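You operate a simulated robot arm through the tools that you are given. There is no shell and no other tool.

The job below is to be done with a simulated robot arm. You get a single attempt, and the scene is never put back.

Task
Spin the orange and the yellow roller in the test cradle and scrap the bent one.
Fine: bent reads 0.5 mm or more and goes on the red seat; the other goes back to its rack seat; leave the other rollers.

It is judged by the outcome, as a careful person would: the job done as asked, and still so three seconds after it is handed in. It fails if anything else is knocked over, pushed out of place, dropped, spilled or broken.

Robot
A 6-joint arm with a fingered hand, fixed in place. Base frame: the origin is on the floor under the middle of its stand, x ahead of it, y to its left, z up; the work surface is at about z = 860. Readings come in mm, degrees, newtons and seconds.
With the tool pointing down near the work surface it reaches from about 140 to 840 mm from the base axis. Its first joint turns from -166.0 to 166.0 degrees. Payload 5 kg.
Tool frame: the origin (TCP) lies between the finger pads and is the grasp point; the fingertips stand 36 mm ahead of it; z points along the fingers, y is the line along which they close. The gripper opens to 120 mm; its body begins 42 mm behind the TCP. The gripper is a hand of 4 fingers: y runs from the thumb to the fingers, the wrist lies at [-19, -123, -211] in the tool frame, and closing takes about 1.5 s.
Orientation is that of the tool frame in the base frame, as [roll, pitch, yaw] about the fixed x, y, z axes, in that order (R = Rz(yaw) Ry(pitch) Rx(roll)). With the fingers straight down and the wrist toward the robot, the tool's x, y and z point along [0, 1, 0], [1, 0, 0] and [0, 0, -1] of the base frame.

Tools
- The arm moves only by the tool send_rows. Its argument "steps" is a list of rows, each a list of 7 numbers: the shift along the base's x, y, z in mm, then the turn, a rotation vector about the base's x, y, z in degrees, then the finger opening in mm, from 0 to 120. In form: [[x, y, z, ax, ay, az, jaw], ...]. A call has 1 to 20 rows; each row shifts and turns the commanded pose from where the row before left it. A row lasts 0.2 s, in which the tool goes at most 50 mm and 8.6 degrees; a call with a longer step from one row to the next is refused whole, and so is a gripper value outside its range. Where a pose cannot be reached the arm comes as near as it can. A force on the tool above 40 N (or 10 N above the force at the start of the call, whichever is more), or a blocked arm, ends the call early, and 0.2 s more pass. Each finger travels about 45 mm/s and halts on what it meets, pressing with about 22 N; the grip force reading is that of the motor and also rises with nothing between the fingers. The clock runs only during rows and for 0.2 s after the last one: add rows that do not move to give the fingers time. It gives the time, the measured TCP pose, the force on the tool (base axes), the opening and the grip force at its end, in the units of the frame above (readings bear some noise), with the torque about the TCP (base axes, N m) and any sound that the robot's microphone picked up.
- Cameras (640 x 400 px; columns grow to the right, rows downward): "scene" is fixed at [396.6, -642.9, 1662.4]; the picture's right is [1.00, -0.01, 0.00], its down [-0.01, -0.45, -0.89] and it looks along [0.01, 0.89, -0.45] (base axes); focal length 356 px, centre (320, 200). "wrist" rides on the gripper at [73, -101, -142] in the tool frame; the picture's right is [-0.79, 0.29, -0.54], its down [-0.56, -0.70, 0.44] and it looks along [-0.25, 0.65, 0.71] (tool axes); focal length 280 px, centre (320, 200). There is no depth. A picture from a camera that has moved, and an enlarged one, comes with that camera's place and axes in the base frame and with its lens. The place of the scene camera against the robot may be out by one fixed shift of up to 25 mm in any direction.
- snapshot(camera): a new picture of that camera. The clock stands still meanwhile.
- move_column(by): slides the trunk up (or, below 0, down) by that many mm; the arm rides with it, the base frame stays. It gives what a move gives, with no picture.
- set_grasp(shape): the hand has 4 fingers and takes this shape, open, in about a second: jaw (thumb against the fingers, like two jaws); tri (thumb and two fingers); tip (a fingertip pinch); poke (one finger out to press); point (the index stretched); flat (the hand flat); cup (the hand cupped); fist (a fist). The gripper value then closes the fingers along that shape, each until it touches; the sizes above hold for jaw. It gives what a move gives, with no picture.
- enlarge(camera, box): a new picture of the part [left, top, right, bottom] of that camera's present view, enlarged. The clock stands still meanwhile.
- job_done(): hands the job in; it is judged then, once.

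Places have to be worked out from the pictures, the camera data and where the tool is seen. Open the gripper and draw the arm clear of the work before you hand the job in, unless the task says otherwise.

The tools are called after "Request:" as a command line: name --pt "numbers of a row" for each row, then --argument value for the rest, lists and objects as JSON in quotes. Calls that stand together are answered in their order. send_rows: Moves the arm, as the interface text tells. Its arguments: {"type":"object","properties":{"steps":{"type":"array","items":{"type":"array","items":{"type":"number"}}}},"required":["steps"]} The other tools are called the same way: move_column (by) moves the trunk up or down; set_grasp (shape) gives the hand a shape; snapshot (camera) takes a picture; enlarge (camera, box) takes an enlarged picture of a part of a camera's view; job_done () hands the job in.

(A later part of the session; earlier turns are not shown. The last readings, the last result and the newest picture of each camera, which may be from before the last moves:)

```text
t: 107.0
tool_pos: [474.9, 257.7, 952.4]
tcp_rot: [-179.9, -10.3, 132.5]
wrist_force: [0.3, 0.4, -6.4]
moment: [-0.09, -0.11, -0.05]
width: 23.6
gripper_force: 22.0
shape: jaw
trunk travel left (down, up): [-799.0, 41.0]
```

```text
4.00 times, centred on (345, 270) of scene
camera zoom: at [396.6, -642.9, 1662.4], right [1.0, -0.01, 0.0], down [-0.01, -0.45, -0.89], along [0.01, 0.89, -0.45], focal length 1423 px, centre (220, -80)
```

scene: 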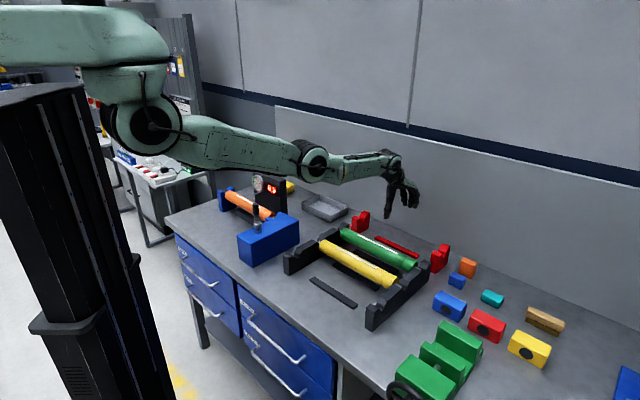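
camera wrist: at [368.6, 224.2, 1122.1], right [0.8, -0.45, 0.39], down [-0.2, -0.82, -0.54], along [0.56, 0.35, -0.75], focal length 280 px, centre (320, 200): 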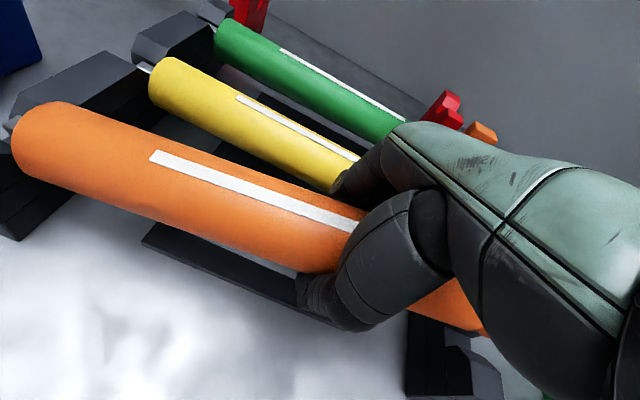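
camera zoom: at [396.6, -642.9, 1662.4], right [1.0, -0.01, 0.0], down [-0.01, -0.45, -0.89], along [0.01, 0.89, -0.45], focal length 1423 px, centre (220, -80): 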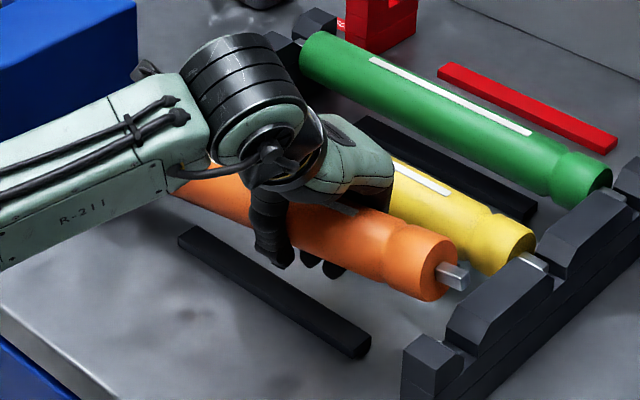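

Request:
send_rows --pt "0 0 -4 0 0 0 0" --pt "0 0 -4 0 0 0 0" --pt "0 0 0 -1.5 -1.5 0 0" --pt "0 0 0 -1.5 -1.5 0 0" --pt "0 0 0 -1.5 -1.5 0 0" --pt "0 0 0 -1.5 -1.5 0 0" --pt "0 0 0 -1.3 -1.3 0 0" --pt "0 0 0 0 0 0 0"

Request:
snapshot --camera "wrist"

Request:
enlarge --camera "wrist" --box '[0, 0, 200, 180]'

Request:
enlarge --camera "scene" --box '[320, 240, 410, 320]'

```text
t: 108.8
tool_pos: [474.9, 257.6, 944.5]
tcp_rot: [179.6, 0.0, 132.5]
wrist_force: [-0.3, -0.5, -3.9]
moment: [0.19, 0.21, 0.09]
width: 23.7
gripper_force: 22.3
shape: jaw
trunk travel left (down, up): [-799.0, 41.0]
```

```text
taken
camera wrist: at [349.7, 242.7, 1086.7], right [0.74, -0.39, 0.54], down [-0.14, -0.88, -0.45], along [0.66, 0.26, -0.71], focal length 280 px, centre (320, 200)
```

wrist: 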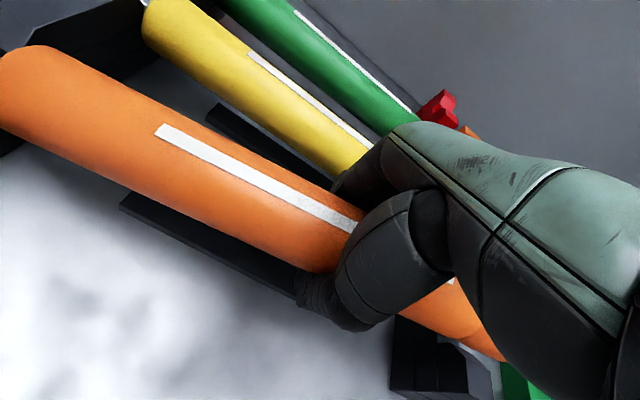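

```text
2.22 times, centred on (100, 90) of wrist
camera zoom: at [349.7, 242.7, 1086.7], right [0.74, -0.39, 0.54], down [-0.14, -0.88, -0.45], along [0.66, 0.26, -0.71], focal length 623 px, centre (809, 444)
```

zoom: 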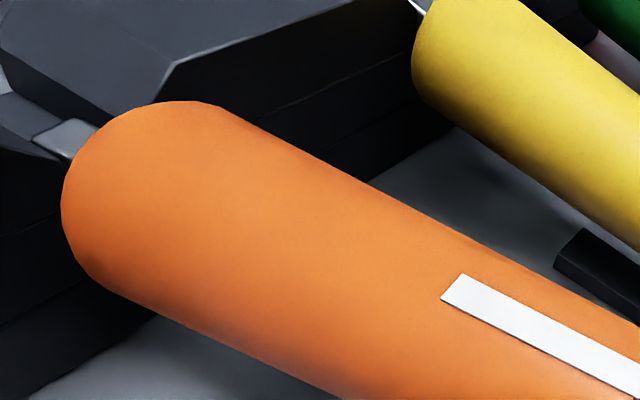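

```text
5.00 times, centred on (365, 280) of scene
camera zoom: at [396.6, -642.9, 1662.4], right [1.0, -0.01, 0.0], down [-0.01, -0.45, -0.89], along [0.01, 0.89, -0.45], focal length 1779 px, centre (95, -200)
```

zoom: 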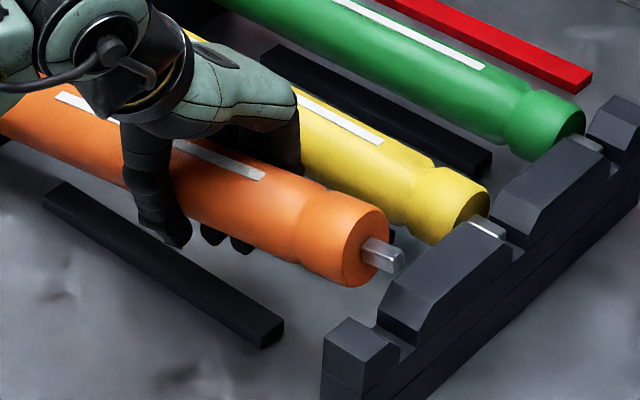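

The left journal is resting in its slot; the right end is lined up above its slot. I lower the hand to bring the right end down.

Request:
send_rows --pt "0 0 -4 0 0 0 0" --pt "0 0 -4 0 0 0 0" --pt "0 0 -4 0 0 0 0" --pt "0 0 -4 0 0 0 0" --pt "0 0 -3 0 0 0 0" --pt "0 0 0 0 0 0 0"

Request:
enlarge --camera "scene" --box '[320, 240, 410, 320]'

Request:
snapshot --camera "wrist"

```text
t: 110.2
tool_pos: [473.9, 258.0, 923.8]
tcp_rot: [179.7, 0.0, 132.4]
wrist_force: [-0.3, -0.3, -3.0]
moment: [0.21, 0.21, 0.15]
width: 23.0
gripper_force: 22.4
shape: jaw
trunk travel left (down, up): [-799.0, 41.0]
```

```text
5.00 times, centred on (365, 280) of scene
camera zoom: at [396.6, -642.9, 1662.4], right [1.0, -0.01, 0.0], down [-0.01, -0.45, -0.89], along [0.01, 0.89, -0.45], focal length 1779 px, centre (95, -200)
```

zoom: 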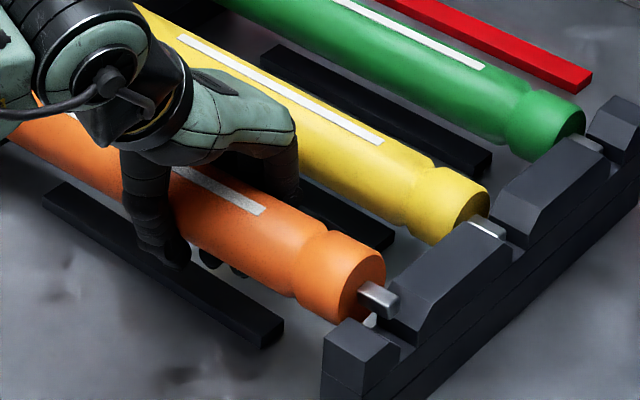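

```text
taken
camera wrist: at [349.6, 242.2, 1067.6], right [0.74, -0.39, 0.54], down [-0.14, -0.88, -0.45], along [0.66, 0.26, -0.71], focal length 280 px, centre (320, 200)
```

wrist: 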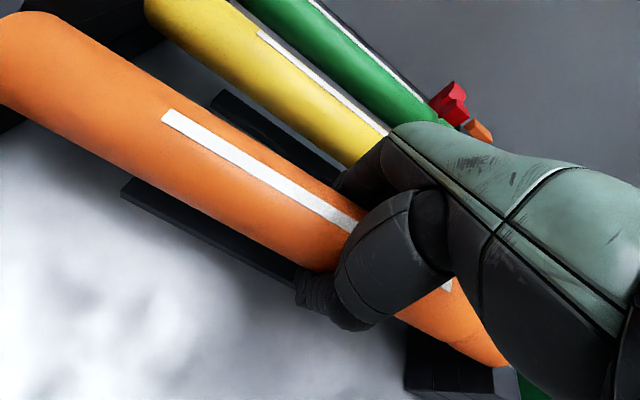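

Aligned with the slot. I lower 6 mm more, then open gradually.

Request:
send_rows --pt "0 0 -2 0 0 0 0" --pt "0 0 -2 0 0 0 0" --pt "0 0 -2 0 0 0 0" --pt "0 0 -1 0 0 0 0" --pt "0 0 0 0 0 0 0"

Request:
enlarge --camera "scene" --box '[320, 240, 410, 320]'

```text
t: 111.4
tool_pos: [473.6, 257.1, 916.4]
tcp_rot: [179.6, 0.0, 132.5]
wrist_force: [-0.8, -1.5, -3.6]
moment: [0.21, 0.19, 0.23]
width: 23.0
gripper_force: 21.8
shape: jaw
trunk travel left (down, up): [-799.0, 41.0]
```

```text
5.00 times, centred on (365, 280) of scene
camera zoom: at [396.6, -642.9, 1662.4], right [1.0, -0.01, 0.0], down [-0.01, -0.45, -0.89], along [0.01, 0.89, -0.45], focal length 1779 px, centre (95, -200)
```

zoom: 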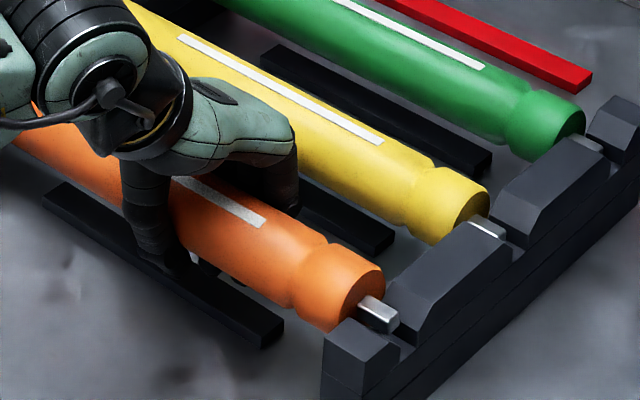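

Request:
send_rows --pt "0 0 -1.5 0 0 0 0" --pt "0 0 -1.5 0 0 0 0" --pt "0 0 0 0 0 0 0"

Request:
send_rows --pt "0 0 0 0 0 0 30" --pt "0 0 0 0 0 0 37" --pt "0 0 0 0 0 0 44" --pt "0 0 0 0 0 0 51" --pt "0 0 0 0 0 0 58" --pt "0 0 0 0 0 0 65" --pt "0 0 0 0 0 0 72" --pt "0 0 0 0 0 0 80" --pt "0 0 0 0 0 0 80"

Request:
enlarge --camera "scene" --box '[320, 240, 410, 320]'

Request:
snapshot --camera "wrist"

```text
t: 112.2
tool_pos: [475.2, 258.1, 914.8]
tcp_rot: [179.6, 0.0, 132.5]
wrist_force: [0.3, 1.4, 2.8]
moment: [0.14, 0.16, 0.2]
width: 22.7
gripper_force: 21.7
shape: jaw
trunk travel left (down, up): [-799.0, 41.0]
```

```text
t: 114.2
tool_pos: [475.5, 257.2, 914.8]
tcp_rot: [179.5, -0.1, 132.5]
wrist_force: [0.0, 0.2, 0.0]
moment: [0.03, 0.01, -0.03]
width: 79.9
gripper_force: 0.0
shape: jaw
trunk travel left (down, up): [-799.0, 41.0]
```

```text
5.00 times, centred on (365, 280) of scene
camera zoom: at [396.6, -642.9, 1662.4], right [1.0, -0.01, 0.0], down [-0.01, -0.45, -0.89], along [0.01, 0.89, -0.45], focal length 1779 px, centre (95, -200)
```

zoom: 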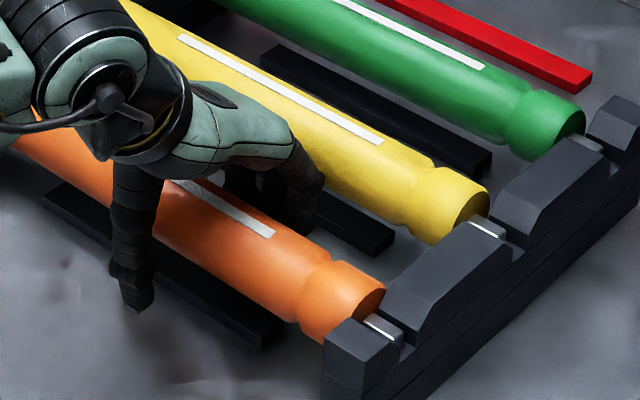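

```text
taken
camera wrist: at [349.5, 242.4, 1057.6], right [0.74, -0.39, 0.54], down [-0.14, -0.88, -0.45], along [0.66, 0.26, -0.71], focal length 280 px, centre (320, 200)
```

wrist: 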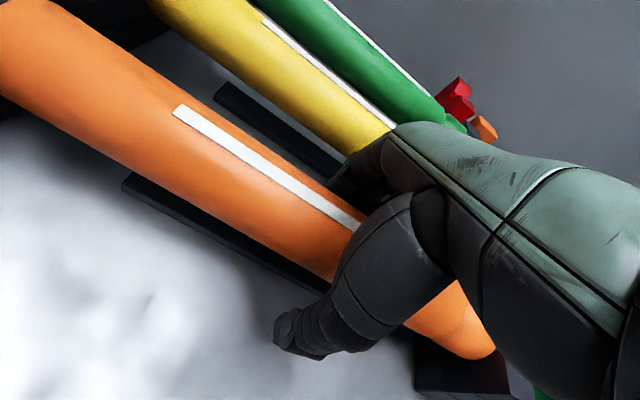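

Orange sits level in its rack seat again (centre s≈125). I slide the open hand 35 mm left to the balance point, restore the yaw, and grip it there.

Request:
send_rows --pt "0 0 8 0 0 0 80" --pt "-8 8 0 0 0 1.2 80" --pt "-9 9 0 0 0 1.3 80" --pt "-8 8 0 0 0 0 80" --pt "0 0 -6 0 0 0 80" --pt "0 0 0 0 0 0 80" --pt "0 0 0 0 0 0 60" --pt "0 0 0 0 0 0 40" --pt "0 0 0 0 0 0 20" --pt "0 0 0 0 0 0 0" --pt "0 0 0 0 0 0 0" --pt "0 0 0 0 0 0 0" --pt "0 0 0 0 0 0 0"

Request:
snapshot --camera "wrist"

Request:
send_rows --pt "0 0 3 0 0 0 0" --pt "0 0 4 0 0 0 0" --pt "0 0 5 0 0 0 0" --pt "0 0 6 0 0 0 0" --pt "0 0 0 0 0 0 0"

Request:
snapshot --camera "wrist"

Request:
enlarge --camera "scene" --box '[280, 220, 410, 320]'

```text
t: 117.0
tool_pos: [450.1, 282.1, 915.8]
tcp_rot: [179.6, 0.0, 135.1]
wrist_force: [-0.2, 0.4, -0.1]
moment: [0.01, 0.04, 0.07]
width: 26.6
gripper_force: 22.1
shape: jaw
trunk travel left (down, up): [-799.0, 41.0]
```

```text
taken
camera wrist: at [326.0, 262.2, 1059.5], right [0.76, -0.36, 0.54], down [-0.1, -0.89, -0.45], along [0.64, 0.29, -0.71], focal length 280 px, centre (320, 200)
```

wrist: 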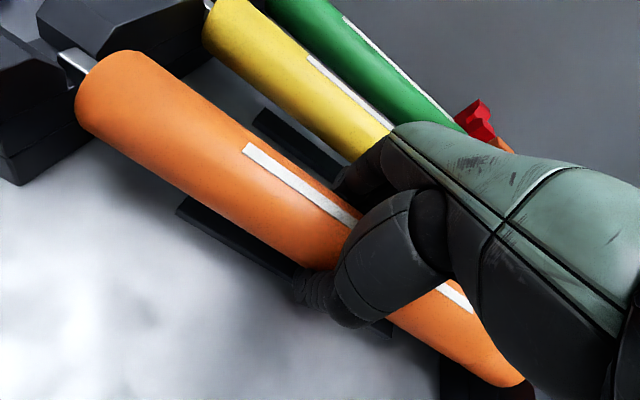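

```text
t: 118.2
tool_pos: [450.7, 282.7, 935.0]
tcp_rot: [179.6, 0.0, 135.0]
wrist_force: [0.5, -1.0, -5.4]
moment: [0.01, 0.03, 0.0]
width: 26.9
gripper_force: 21.8
shape: jaw
trunk travel left (down, up): [-799.0, 41.0]
```

```text
taken
camera wrist: at [325.8, 262.4, 1077.7], right [0.76, -0.36, 0.54], down [-0.1, -0.89, -0.45], along [0.64, 0.29, -0.71], focal length 280 px, centre (320, 200)
```

wrist: 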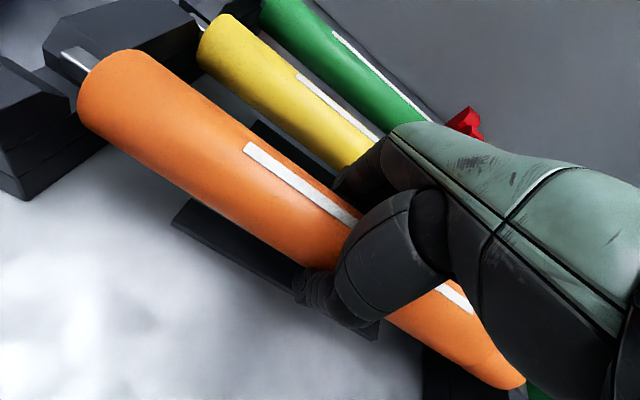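

```text
4.00 times, centred on (345, 270) of scene
camera zoom: at [396.6, -642.9, 1662.4], right [1.0, -0.01, 0.0], down [-0.01, -0.45, -0.89], along [0.01, 0.89, -0.45], focal length 1423 px, centre (220, -80)
```

zoom: 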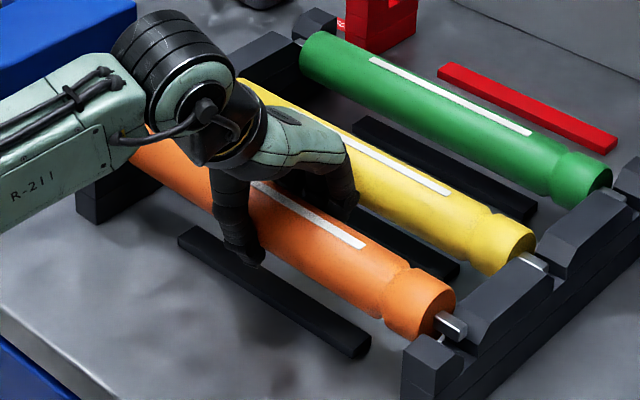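

Balanced: the roller lifts level with no droop. I raise it high and carry it out toward the red seat, keeping well above the yellow and green rollers.

Request:
send_rows --pt "0 0 8 0 0 0 0" --pt "0 0 14 0 0 0 0" --pt "0 0 18 0 0 0 0" --pt "0 0 20 0 0 0 0" --pt "0 0 20 0 0 0 0" --pt "0 0 20 0 0 0 0" --pt "0 0 20 0 0 0 0" --pt "0 0 20 0 0 0 0" --pt "4 4 20 0 0 0 0" --pt "8 8.2 20 0 0 0 0" --pt "12 12.4 18 0 0 0 0" --pt "16 16.4 15 0 0 0 0" --pt "16 16.4 15 0 0 0 0" --pt "16 16.4 15 0 0 0 0" --pt "16 16.4 14 0 0 0 0" --pt "16 16.4 12 0 0 0 0" --pt "16 16.4 10 0 0 0 0" --pt "12 12.4 8 0 0 0 0" --pt "6 6.2 4 0 0 0 0" --pt "0 0 0 0 0 0 0"

Request:
snapshot --camera "wrist"

Request:
snapshot --camera "scene"

```text
t: 122.4
tool_pos: [587.3, 425.2, 1225.5]
tcp_rot: [179.6, 0.0, 135.0]
wrist_force: [0.7, -0.4, -4.2]
moment: [0.03, 0.04, 0.01]
width: 26.7
gripper_force: 22.4
shape: jaw
trunk travel left (down, up): [-799.0, 41.0]
```

```text
taken
camera wrist: at [463.9, 404.1, 1368.3], right [0.76, -0.36, 0.54], down [-0.1, -0.89, -0.45], along [0.64, 0.29, -0.71], focal length 280 px, centre (320, 200)
```

wrist: 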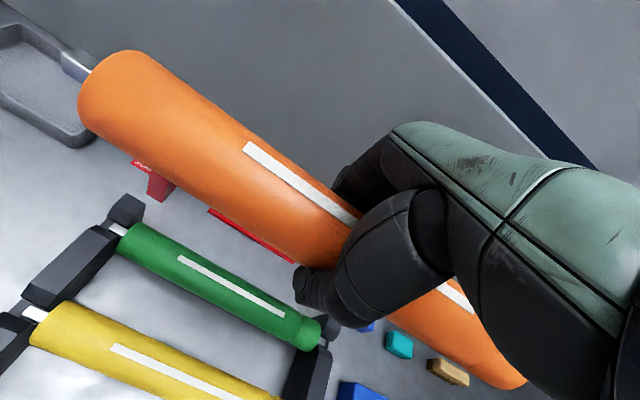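

```text
taken
```

scene: 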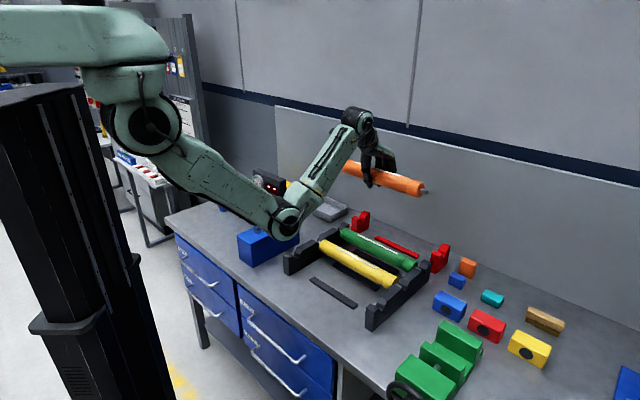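

The roller rides level. I extend out to r≈882 at z≈1240.

Request:
send_rows --pt "6 6 2 0 0 0 0" --pt "12 12 2 0 0 0 0" --pt "16 16 2 0 0 0 0" --pt "18 18 2 0 0 0 0" --pt "18 18 2 0 0 0 0" --pt "18 18 2 0 0 0 0" --pt "15 15 2 0 0 0 0" --pt "9 9 1 0 0 0 0" --pt "5.4 5.4 0 0 0 0 0" --pt "0 0 0 0 0 0 0"

Request:
snapshot --camera "scene"

Request:
snapshot --camera "wrist"

```text
t: 124.6
tool_pos: [705.4, 542.3, 1239.5]
tcp_rot: [179.6, -0.1, 135.0]
wrist_force: [-0.4, 0.3, -6.1]
moment: [0.01, 0.05, -0.02]
width: 26.8
gripper_force: 22.1
shape: jaw
trunk travel left (down, up): [-799.0, 41.0]
```

```text
taken
```

scene: 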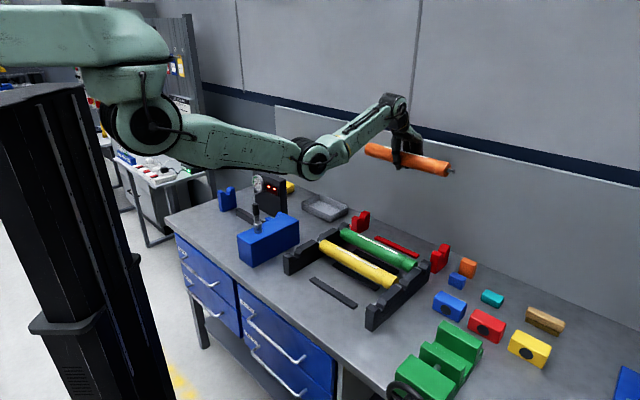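

```text
taken
camera wrist: at [581.3, 522.2, 1383.9], right [0.76, -0.36, 0.54], down [-0.1, -0.89, -0.45], along [0.64, 0.29, -0.71], focal length 280 px, centre (320, 200)
```

wrist: 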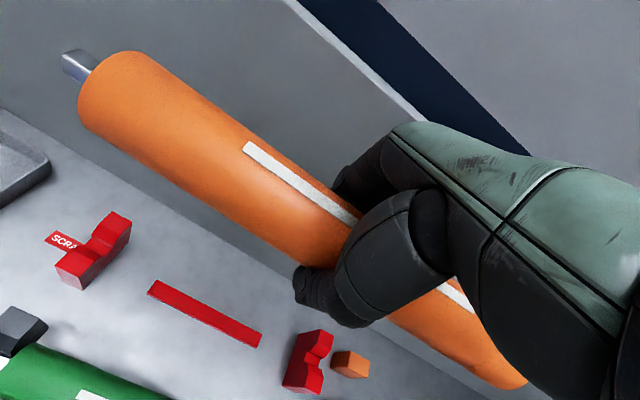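

Everything is clear below the arm. I lower the trunk in steps; the arm and roller ride down with it.

Request:
move_column --by -140

Request:
snapshot --camera "scene"

Request:
snapshot --camera "wrist"

```text
t: 126.3
tool_pos: [705.5, 542.9, 1101.5]
tcp_rot: [179.6, 0.1, 135.0]
wrist_force: [0.1, 0.7, -6.1]
moment: [0.01, 0.02, 0.01]
width: 26.7
gripper_force: 21.9
shape: jaw
trunk travel left (down, up): [-659.0, 181.0]
```

```text
taken
```

scene: 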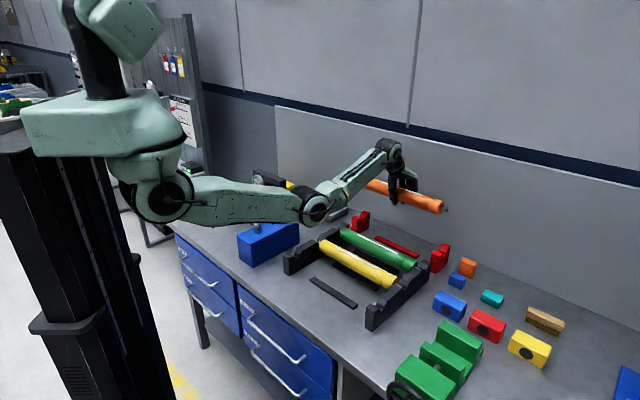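

```text
taken
camera wrist: at [581.1, 521.9, 1244.0], right [0.76, -0.36, 0.54], down [-0.1, -0.89, -0.45], along [0.64, 0.29, -0.71], focal length 280 px, centre (320, 200)
```

wrist: 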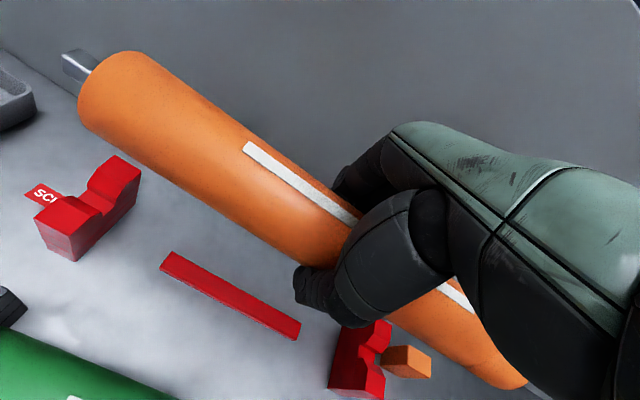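

Clear so far. I lower the trunk a further 125 mm, leaving the roller about 30 mm above the red V tops.

Request:
move_column --by -125

Request:
snapshot --camera "scene"

Request:
snapshot --camera "wrist"

Request:
enlarge --camera "scene" --box '[330, 180, 470, 290]'

```text
t: 127.8
tool_pos: [704.9, 541.8, 976.6]
tcp_rot: [179.6, 0.1, 134.9]
wrist_force: [0.5, 0.6, -5.4]
moment: [0.05, 0.07, 0.0]
width: 26.6
gripper_force: 22.6
shape: jaw
trunk travel left (down, up): [-534.0, 306.0]
```

```text
taken
```

scene: 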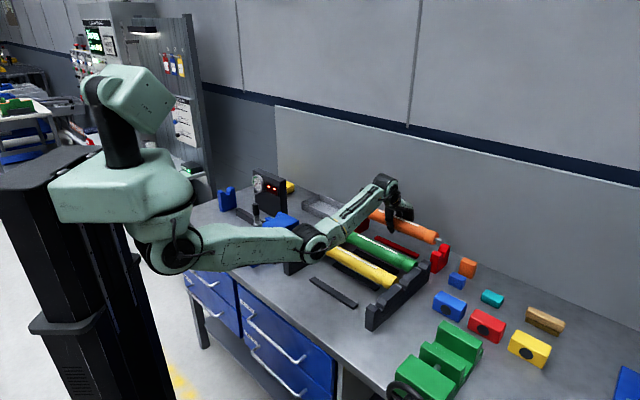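

```text
taken
camera wrist: at [581.0, 521.9, 1119.0], right [0.76, -0.36, 0.54], down [-0.1, -0.89, -0.45], along [0.64, 0.29, -0.71], focal length 280 px, centre (320, 200)
```

wrist: 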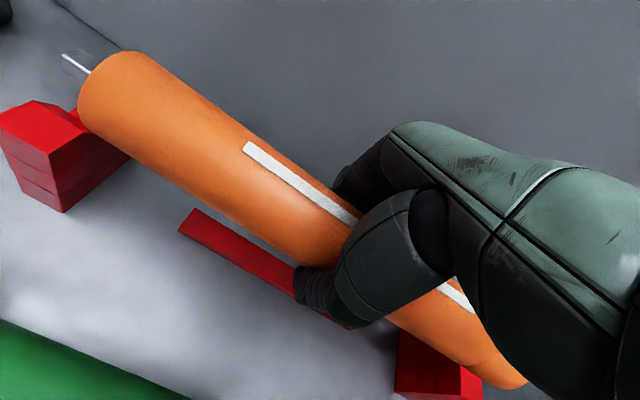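

```text
3.64 times, centred on (400, 235) of scene
camera zoom: at [396.6, -642.9, 1662.4], right [1.0, -0.01, 0.0], down [-0.01, -0.45, -0.89], along [0.01, 0.89, -0.45], focal length 1294 px, centre (29, 73)
```

zoom: 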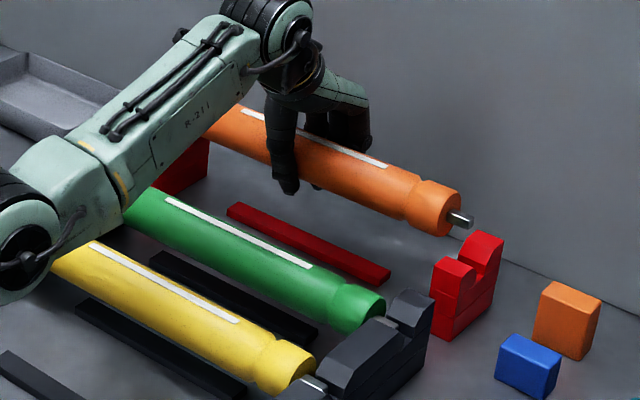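

The roller hangs above the red seat, well clear. I extend the last 18 mm outward to the slot line (r≈900).

Request:
send_rows --pt "4 4 0 0 0 0 0" --pt "5 5 0 0 0 0 0" --pt "3.9 3.9 0 0 0 0 0" --pt "0 0 0 0 0 0 0"

Request:
snapshot --camera "wrist"

Request:
enlarge --camera "wrist" --box '[0, 30, 180, 220]'

Request:
enlarge --camera "scene" --box '[400, 210, 480, 280]'

```text
t: 128.8
tool_pos: [717.5, 554.4, 976.0]
tcp_rot: [179.7, -0.1, 135.0]
wrist_force: [0.1, 0.6, -5.1]
moment: [0.02, 0.05, -0.03]
width: 26.6
gripper_force: 22.1
shape: jaw
trunk travel left (down, up): [-534.0, 306.0]
```

```text
taken
camera wrist: at [594.0, 535.1, 1118.9], right [0.76, -0.36, 0.54], down [-0.1, -0.89, -0.45], along [0.64, 0.29, -0.71], focal length 280 px, centre (320, 200)
```

wrist: 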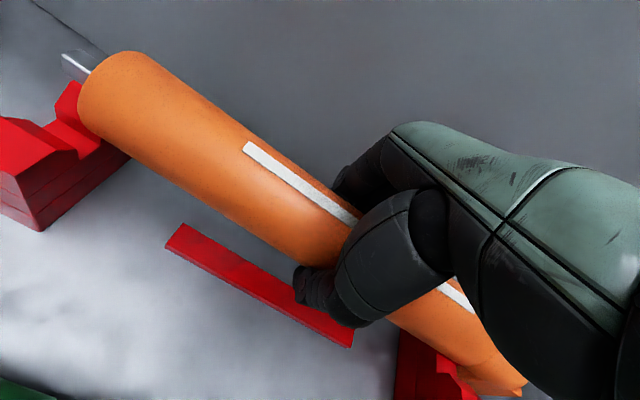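

```text
2.11 times, centred on (90, 125) of wrist
camera zoom: at [594.0, 535.1, 1118.9], right [0.76, -0.36, 0.54], down [-0.1, -0.89, -0.45], along [0.64, 0.29, -0.71], focal length 590 px, centre (804, 358)
```

zoom: 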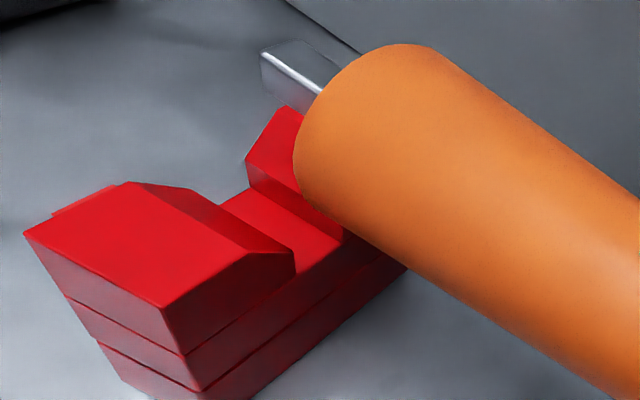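

```text
5.71 times, centred on (440, 245) of scene
camera zoom: at [396.6, -642.9, 1662.4], right [1.0, -0.01, 0.0], down [-0.01, -0.45, -0.89], along [0.01, 0.89, -0.45], focal length 2033 px, centre (-366, -57)
```

zoom: 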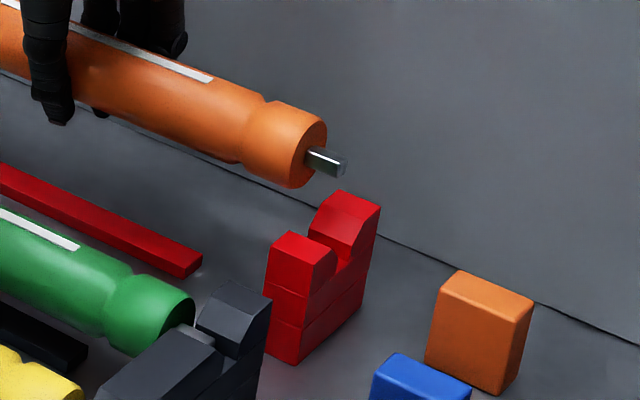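

The roller is level and lined up over both red V's (left end s≈-42, r≈900). I lower 30 mm and check.

Request:
send_rows --pt "0 0 -6 0 0 0 0" --pt "0 0 -8 0 0 0 0" --pt "0 0 -8 0 0 0 0" --pt "0 0 -8 0 0 0 0" --pt "0 0 0 0 0 0 0"

Request:
snapshot --camera "wrist"

Request:
enlarge --camera "wrist" --box '[0, 0, 180, 190]'

Request:
enlarge --camera "scene" --box '[400, 210, 480, 280]'

```text
t: 130.0
tool_pos: [717.9, 555.6, 945.1]
tcp_rot: [179.5, 0.0, 135.1]
wrist_force: [0.0, 0.2, -6.1]
moment: [0.02, 0.02, 0.01]
width: 27.0
gripper_force: 22.3
shape: jaw
trunk travel left (down, up): [-534.0, 306.0]
```

```text
taken
camera wrist: at [594.0, 534.9, 1088.6], right [0.76, -0.36, 0.54], down [-0.1, -0.89, -0.45], along [0.64, 0.29, -0.71], focal length 280 px, centre (320, 200)
```

wrist: 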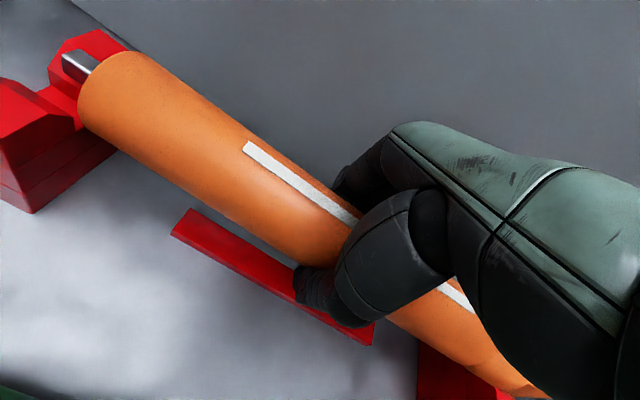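

```text
2.11 times, centred on (90, 95) of wrist
camera zoom: at [594.0, 534.9, 1088.6], right [0.76, -0.36, 0.54], down [-0.1, -0.89, -0.45], along [0.64, 0.29, -0.71], focal length 590 px, centre (804, 421)
```

zoom: 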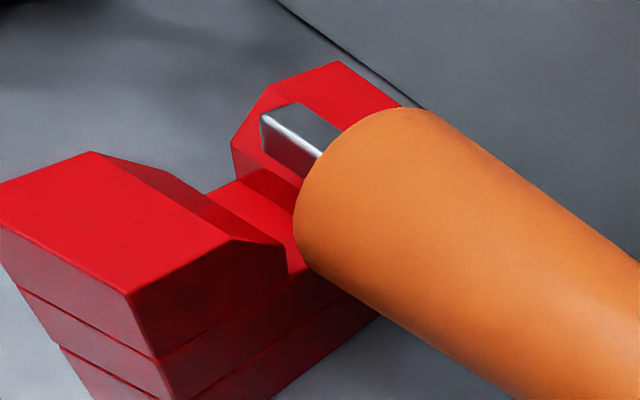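

```text
5.71 times, centred on (440, 245) of scene
camera zoom: at [396.6, -642.9, 1662.4], right [1.0, -0.01, 0.0], down [-0.01, -0.45, -0.89], along [0.01, 0.89, -0.45], focal length 2033 px, centre (-366, -57)
```

zoom: 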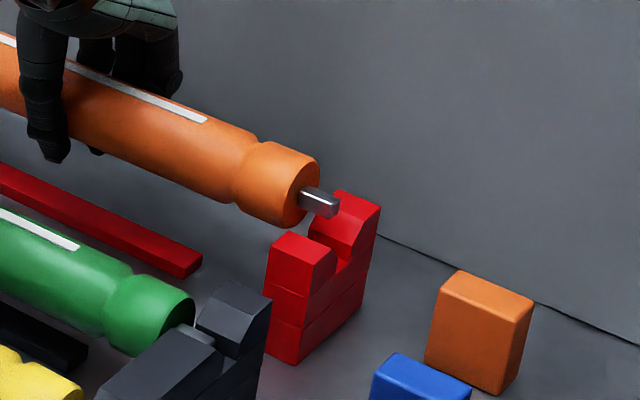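

Both ends line up within a couple of millimetres. I lower further with a 1.5 mm inward trim, in small steps.

Request:
send_rows --pt "-1 -1 -5 0 0 0 0" --pt "0 0 -5 0 0 0 0" --pt "0 0 -5 0 0 0 0" --pt "0 0 -4 0 0 0 0" --pt "0 0 0 0 0 0 0"

Request:
enlarge --camera "wrist" --box '[0, 0, 180, 190]'

Request:
enlarge --camera "scene" --box '[400, 210, 480, 280]'

```text
t: 131.2
tool_pos: [716.8, 554.1, 927.6]
tcp_rot: [179.6, 0.0, 135.0]
wrist_force: [-0.4, -1.0, -4.7]
moment: [0.12, 0.15, 0.06]
width: 26.5
gripper_force: 21.8
shape: jaw
trunk travel left (down, up): [-534.0, 306.0]
```

```text
2.11 times, centred on (90, 95) of wrist
camera zoom: at [593.0, 533.8, 1070.2], right [0.76, -0.36, 0.54], down [-0.1, -0.89, -0.45], along [0.64, 0.29, -0.71], focal length 590 px, centre (804, 421)
```

zoom: 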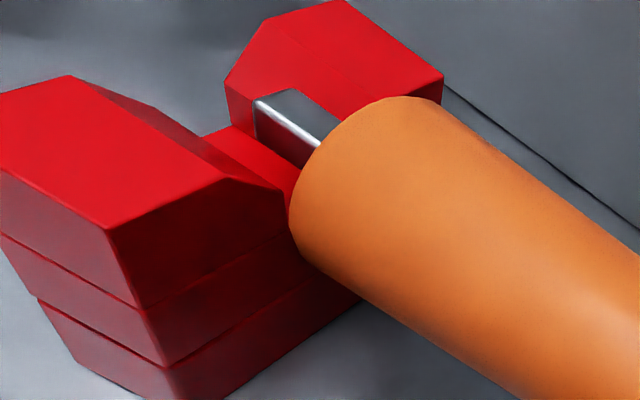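

```text
5.71 times, centred on (440, 245) of scene
camera zoom: at [396.6, -642.9, 1662.4], right [1.0, -0.01, 0.0], down [-0.01, -0.45, -0.89], along [0.01, 0.89, -0.45], focal length 2033 px, centre (-366, -57)
```

zoom: 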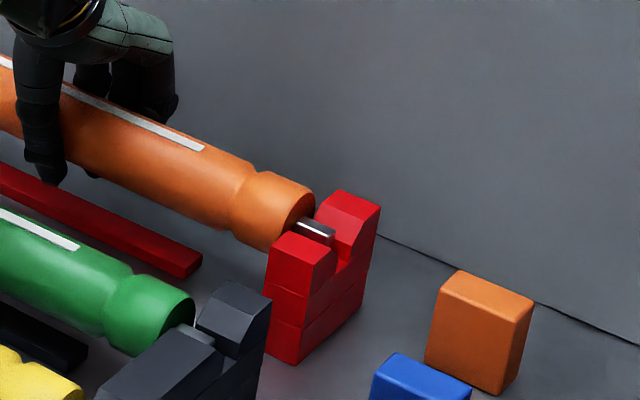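

The left journal is grazing the far prong's lead-in. I trim 2 mm inward and continue down gently.

Request:
send_rows --pt "-0.8 -0.8 0 0 0 0 0" --pt "-0.8 -0.8 -2 0 0 0 0" --pt "0 0 -3 0 0 0 0" --pt "0 0 -3 0 0 0 0" --pt "0 0 0 0 0 0 0"

Request:
enlarge --camera "wrist" --box '[0, 0, 180, 190]'

Request:
enlarge --camera "scene" --box '[400, 210, 480, 280]'

```text
t: 132.4
tool_pos: [716.5, 553.2, 919.3]
tcp_rot: [179.7, 0.0, 135.0]
wrist_force: [0.0, -0.5, -4.8]
moment: [0.07, 0.08, 0.05]
width: 26.7
gripper_force: 21.8
shape: jaw
trunk travel left (down, up): [-534.0, 306.0]
```

```text
2.11 times, centred on (90, 95) of wrist
camera zoom: at [591.5, 532.0, 1061.6], right [0.76, -0.36, 0.54], down [-0.1, -0.89, -0.45], along [0.64, 0.29, -0.71], focal length 590 px, centre (804, 421)
```

zoom: 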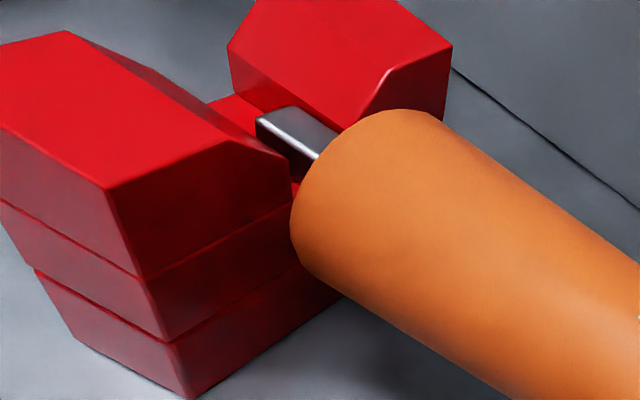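

```text
5.71 times, centred on (440, 245) of scene
camera zoom: at [396.6, -642.9, 1662.4], right [1.0, -0.01, 0.0], down [-0.01, -0.45, -0.89], along [0.01, 0.89, -0.45], focal length 2033 px, centre (-366, -57)
```

zoom: 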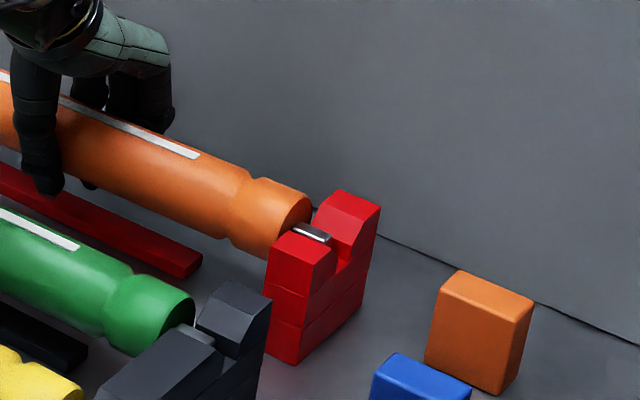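

Left journal is in its slot now. A few more millimetres to rest.

Request:
send_rows --pt "0 0 -2 0 0 0 0" --pt "0 0 -1.5 0 0 0 0" --pt "0 0 0 0 0 0 0"

Request:
enlarge --camera "wrist" --box '[0, 0, 180, 190]'

Request:
enlarge --camera "scene" --box '[400, 210, 480, 280]'

```text
t: 133.2
tool_pos: [715.4, 552.4, 913.6]
tcp_rot: [179.5, 0.1, 135.0]
wrist_force: [1.3, 0.5, -4.4]
moment: [0.1, 0.17, 0.07]
width: 26.7
gripper_force: 21.7
shape: jaw
trunk travel left (down, up): [-534.0, 306.0]
```

```text
2.11 times, centred on (90, 95) of wrist
camera zoom: at [591.3, 532.0, 1058.3], right [0.76, -0.36, 0.54], down [-0.1, -0.89, -0.45], along [0.64, 0.29, -0.71], focal length 590 px, centre (804, 421)
```

zoom: 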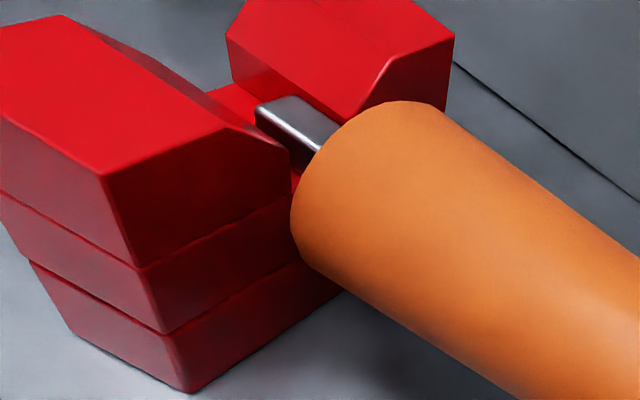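

```text
5.71 times, centred on (440, 245) of scene
camera zoom: at [396.6, -642.9, 1662.4], right [1.0, -0.01, 0.0], down [-0.01, -0.45, -0.89], along [0.01, 0.89, -0.45], focal length 2033 px, centre (-366, -57)
```

zoom: 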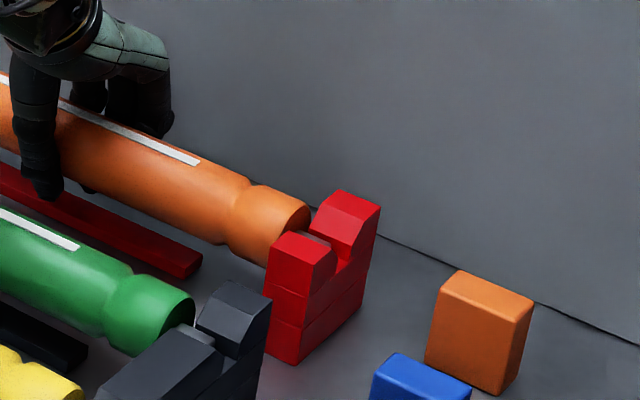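

Request:
send_rows --pt "0 0 -1.5 0 0 0 0" --pt "0 0 -1.5 0 0 0 0" --pt "0 0 0 0 0 0 0"

Request:
snapshot --camera "wrist"

Request:
enlarge --camera "scene" --box '[340, 195, 460, 285]'

```text
t: 134.0
tool_pos: [715.5, 552.1, 914.3]
tcp_rot: [179.4, 0.0, 135.0]
wrist_force: [1.4, 0.9, 4.0]
moment: [0.13, 0.05, 0.05]
width: 27.0
gripper_force: 21.9
shape: jaw
trunk travel left (down, up): [-534.0, 306.0]
```

```text
taken
camera wrist: at [590.9, 531.8, 1057.2], right [0.76, -0.36, 0.54], down [-0.1, -0.89, -0.45], along [0.64, 0.29, -0.71], focal length 280 px, centre (320, 200)
```

wrist: 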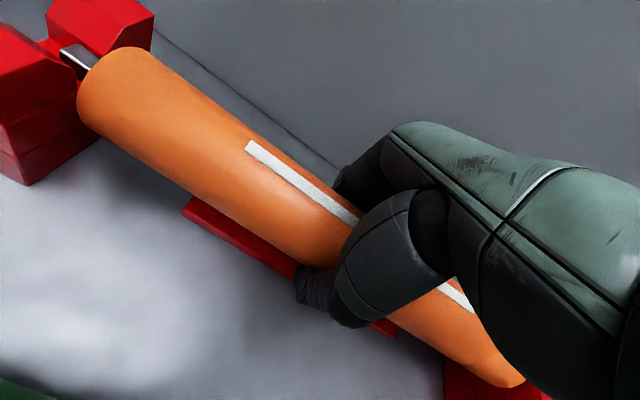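

```text
4.44 times, centred on (400, 240) of scene
camera zoom: at [396.6, -642.9, 1662.4], right [1.0, -0.01, 0.0], down [-0.01, -0.45, -0.89], along [0.01, 0.89, -0.45], focal length 1581 px, centre (-36, 22)
```

zoom: 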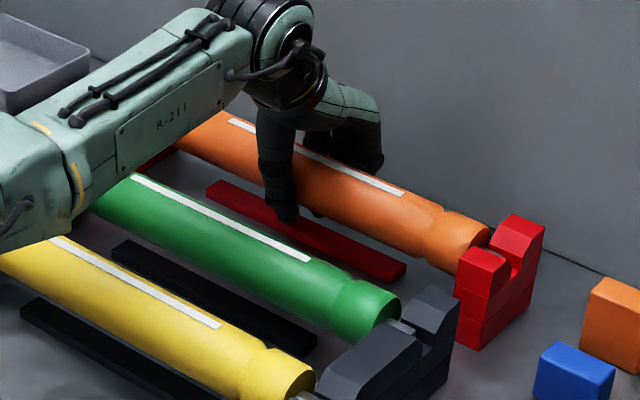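

Support force confirms the roller rests on the red seat. I open the fingers gradually.

Request:
send_rows --pt "0 0 0 0 0 0 34" --pt "0 0 0 0 0 0 42" --pt "0 0 0 0 0 0 50" --pt "0 0 0 0 0 0 58" --pt "0 0 0 0 0 0 66" --pt "0 0 0 0 0 0 74" --pt "0 0 0 0 0 0 82" --pt "0 0 0 0 0 0 82"

Request:
snapshot --camera "wrist"

Request:
enlarge --camera "scene" --box '[340, 195, 460, 285]'

```text
t: 135.8
tool_pos: [714.4, 553.5, 913.1]
tcp_rot: [179.6, 0.0, 135.0]
wrist_force: [-0.3, 0.6, 0.3]
moment: [-0.01, -0.02, 0.01]
width: 81.3
gripper_force: 0.0
shape: jaw
trunk travel left (down, up): [-534.0, 306.0]
```

```text
taken
camera wrist: at [590.7, 532.0, 1056.1], right [0.76, -0.36, 0.54], down [-0.1, -0.89, -0.45], along [0.64, 0.29, -0.71], focal length 280 px, centre (320, 200)
```

wrist: 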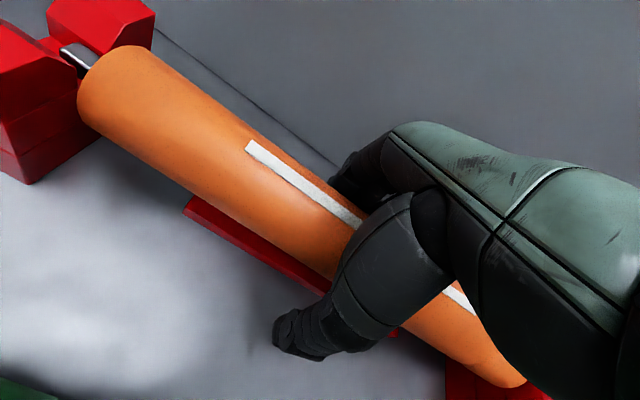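

```text
4.44 times, centred on (400, 240) of scene
camera zoom: at [396.6, -642.9, 1662.4], right [1.0, -0.01, 0.0], down [-0.01, -0.45, -0.89], along [0.01, 0.89, -0.45], focal length 1581 px, centre (-36, 22)
```

zoom: 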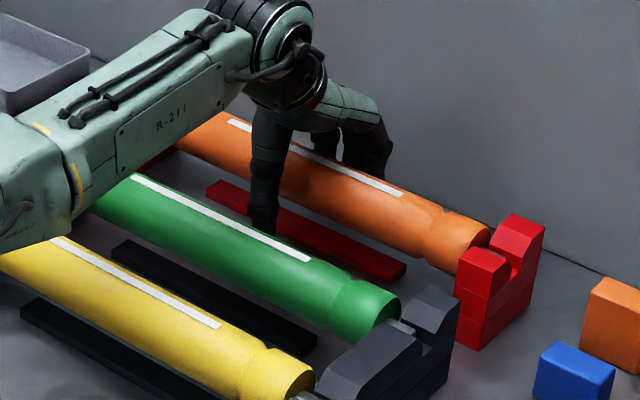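

Orange is seated on the red seat and released. I raise the trunk straight up to lift the open hand clear.

Request:
move_column --by 120

Request:
snapshot --camera "wrist"

Request:
move_column --by 145

Request:
snapshot --camera "scene"

Request:
snapshot --camera "wrist"

Request:
enlarge --camera "scene" --box '[330, 190, 470, 290]'

```text
t: 137.3
tool_pos: [714.6, 552.1, 1032.4]
tcp_rot: [179.5, 0.0, 134.9]
wrist_force: [-0.2, -0.4, -0.1]
moment: [-0.01, 0.02, 0.02]
width: 81.3
gripper_force: 0.0
shape: jaw
trunk travel left (down, up): [-654.0, 186.0]
```

```text
taken
camera wrist: at [590.8, 532.0, 1175.9], right [0.76, -0.36, 0.54], down [-0.1, -0.89, -0.45], along [0.64, 0.29, -0.71], focal length 280 px, centre (320, 200)
```

wrist: 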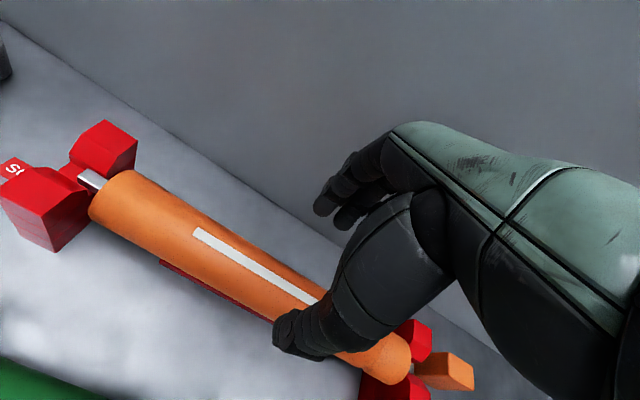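

```text
t: 139.0
tool_pos: [715.5, 552.5, 1178.1]
tcp_rot: [179.6, 0.0, 135.1]
wrist_force: [-0.7, -0.1, -0.1]
moment: [0.03, 0.01, -0.03]
width: 81.6
gripper_force: 0.2
shape: jaw
trunk travel left (down, up): [-799.0, 41.0]
```

```text
taken
```

scene: 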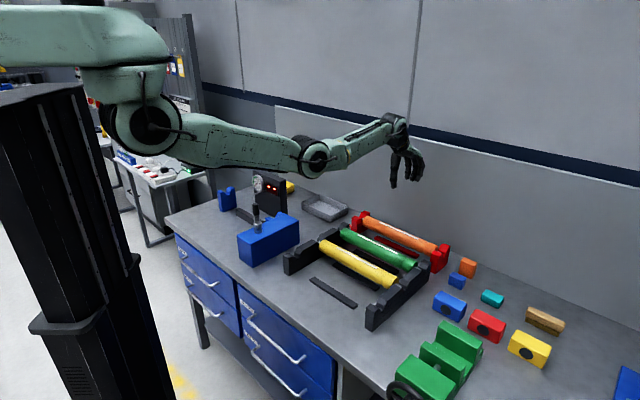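

```text
taken
camera wrist: at [590.8, 532.0, 1320.9], right [0.76, -0.36, 0.54], down [-0.1, -0.89, -0.45], along [0.64, 0.29, -0.71], focal length 280 px, centre (320, 200)
```

wrist: 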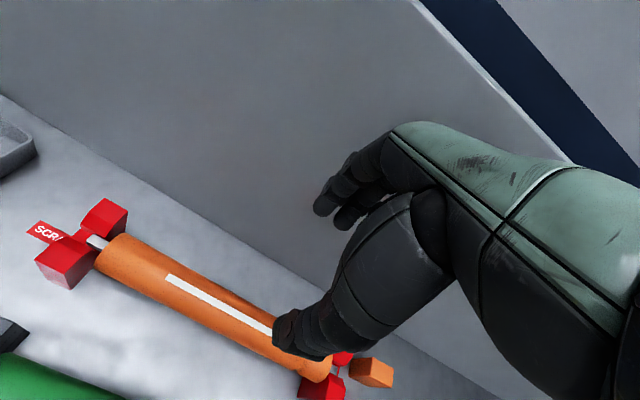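

```text
4.00 times, centred on (400, 240) of scene
camera zoom: at [396.6, -642.9, 1662.4], right [1.0, -0.01, 0.0], down [-0.01, -0.45, -0.89], along [0.01, 0.89, -0.45], focal length 1423 px, centre (0, 40)
```

zoom: 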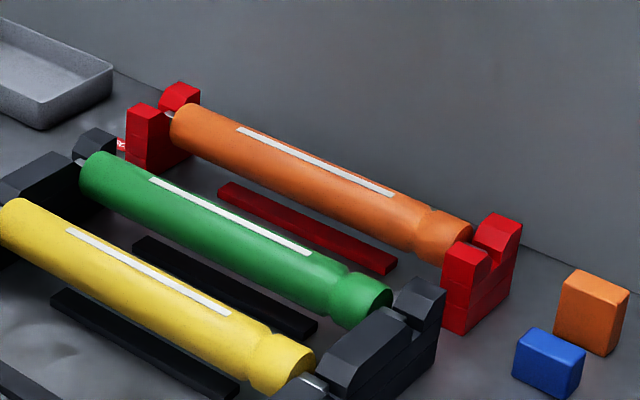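

Orange sits neatly on the red seat and nothing else has moved. Now the yellow roller: I come back over the rack to measure it.

Request:
send_rows --pt "-12 -14 -3 0 0 0 84" --pt "-23.6 -28.9 -6 0 0 0 84" --pt "-25.6 -31.4 -6 0 0 0 84" --pt "-25.6 -31.4 -6 0 0 0 84" --pt "-25.6 -31.4 -6 0 0 0 84" --pt "-25.6 -31.4 -6 0 0 0 84" --pt "-25.6 -31.4 -6 0 0 0 84" --pt "-25.2 -31.3 -9 0 0 0 84" --pt "0 0 0 0 0 0 84"

Request:
snapshot --camera "wrist"

Request:
enlarge --camera "wrist" --box '[30, 150, 330, 360]'

```text
t: 141.0
tool_pos: [524.2, 321.5, 1129.9]
tcp_rot: [179.6, -0.1, 135.0]
wrist_force: [-0.7, 1.0, -0.2]
moment: [-0.02, 0.02, -0.02]
width: 83.7
gripper_force: 0.0
shape: jaw
trunk travel left (down, up): [-799.0, 41.0]
```

```text
taken
camera wrist: at [401.9, 301.0, 1273.0], right [0.76, -0.36, 0.54], down [-0.1, -0.89, -0.45], along [0.64, 0.29, -0.71], focal length 280 px, centre (320, 200)
```

wrist: 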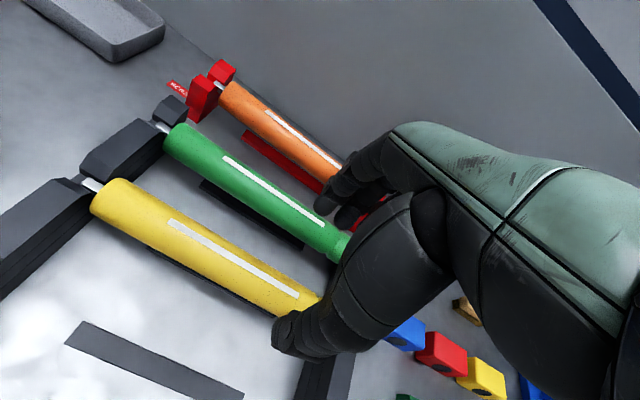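

```text
1.90 times, centred on (180, 255) of wrist
camera zoom: at [401.9, 301.0, 1273.0], right [0.76, -0.36, 0.54], down [-0.1, -0.89, -0.45], along [0.64, 0.29, -0.71], focal length 534 px, centre (587, 95)
```

zoom: 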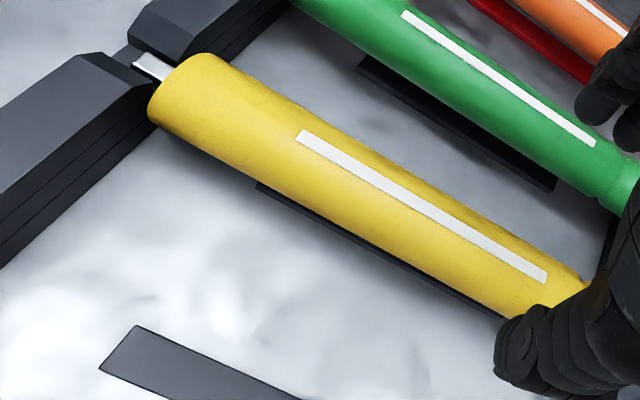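

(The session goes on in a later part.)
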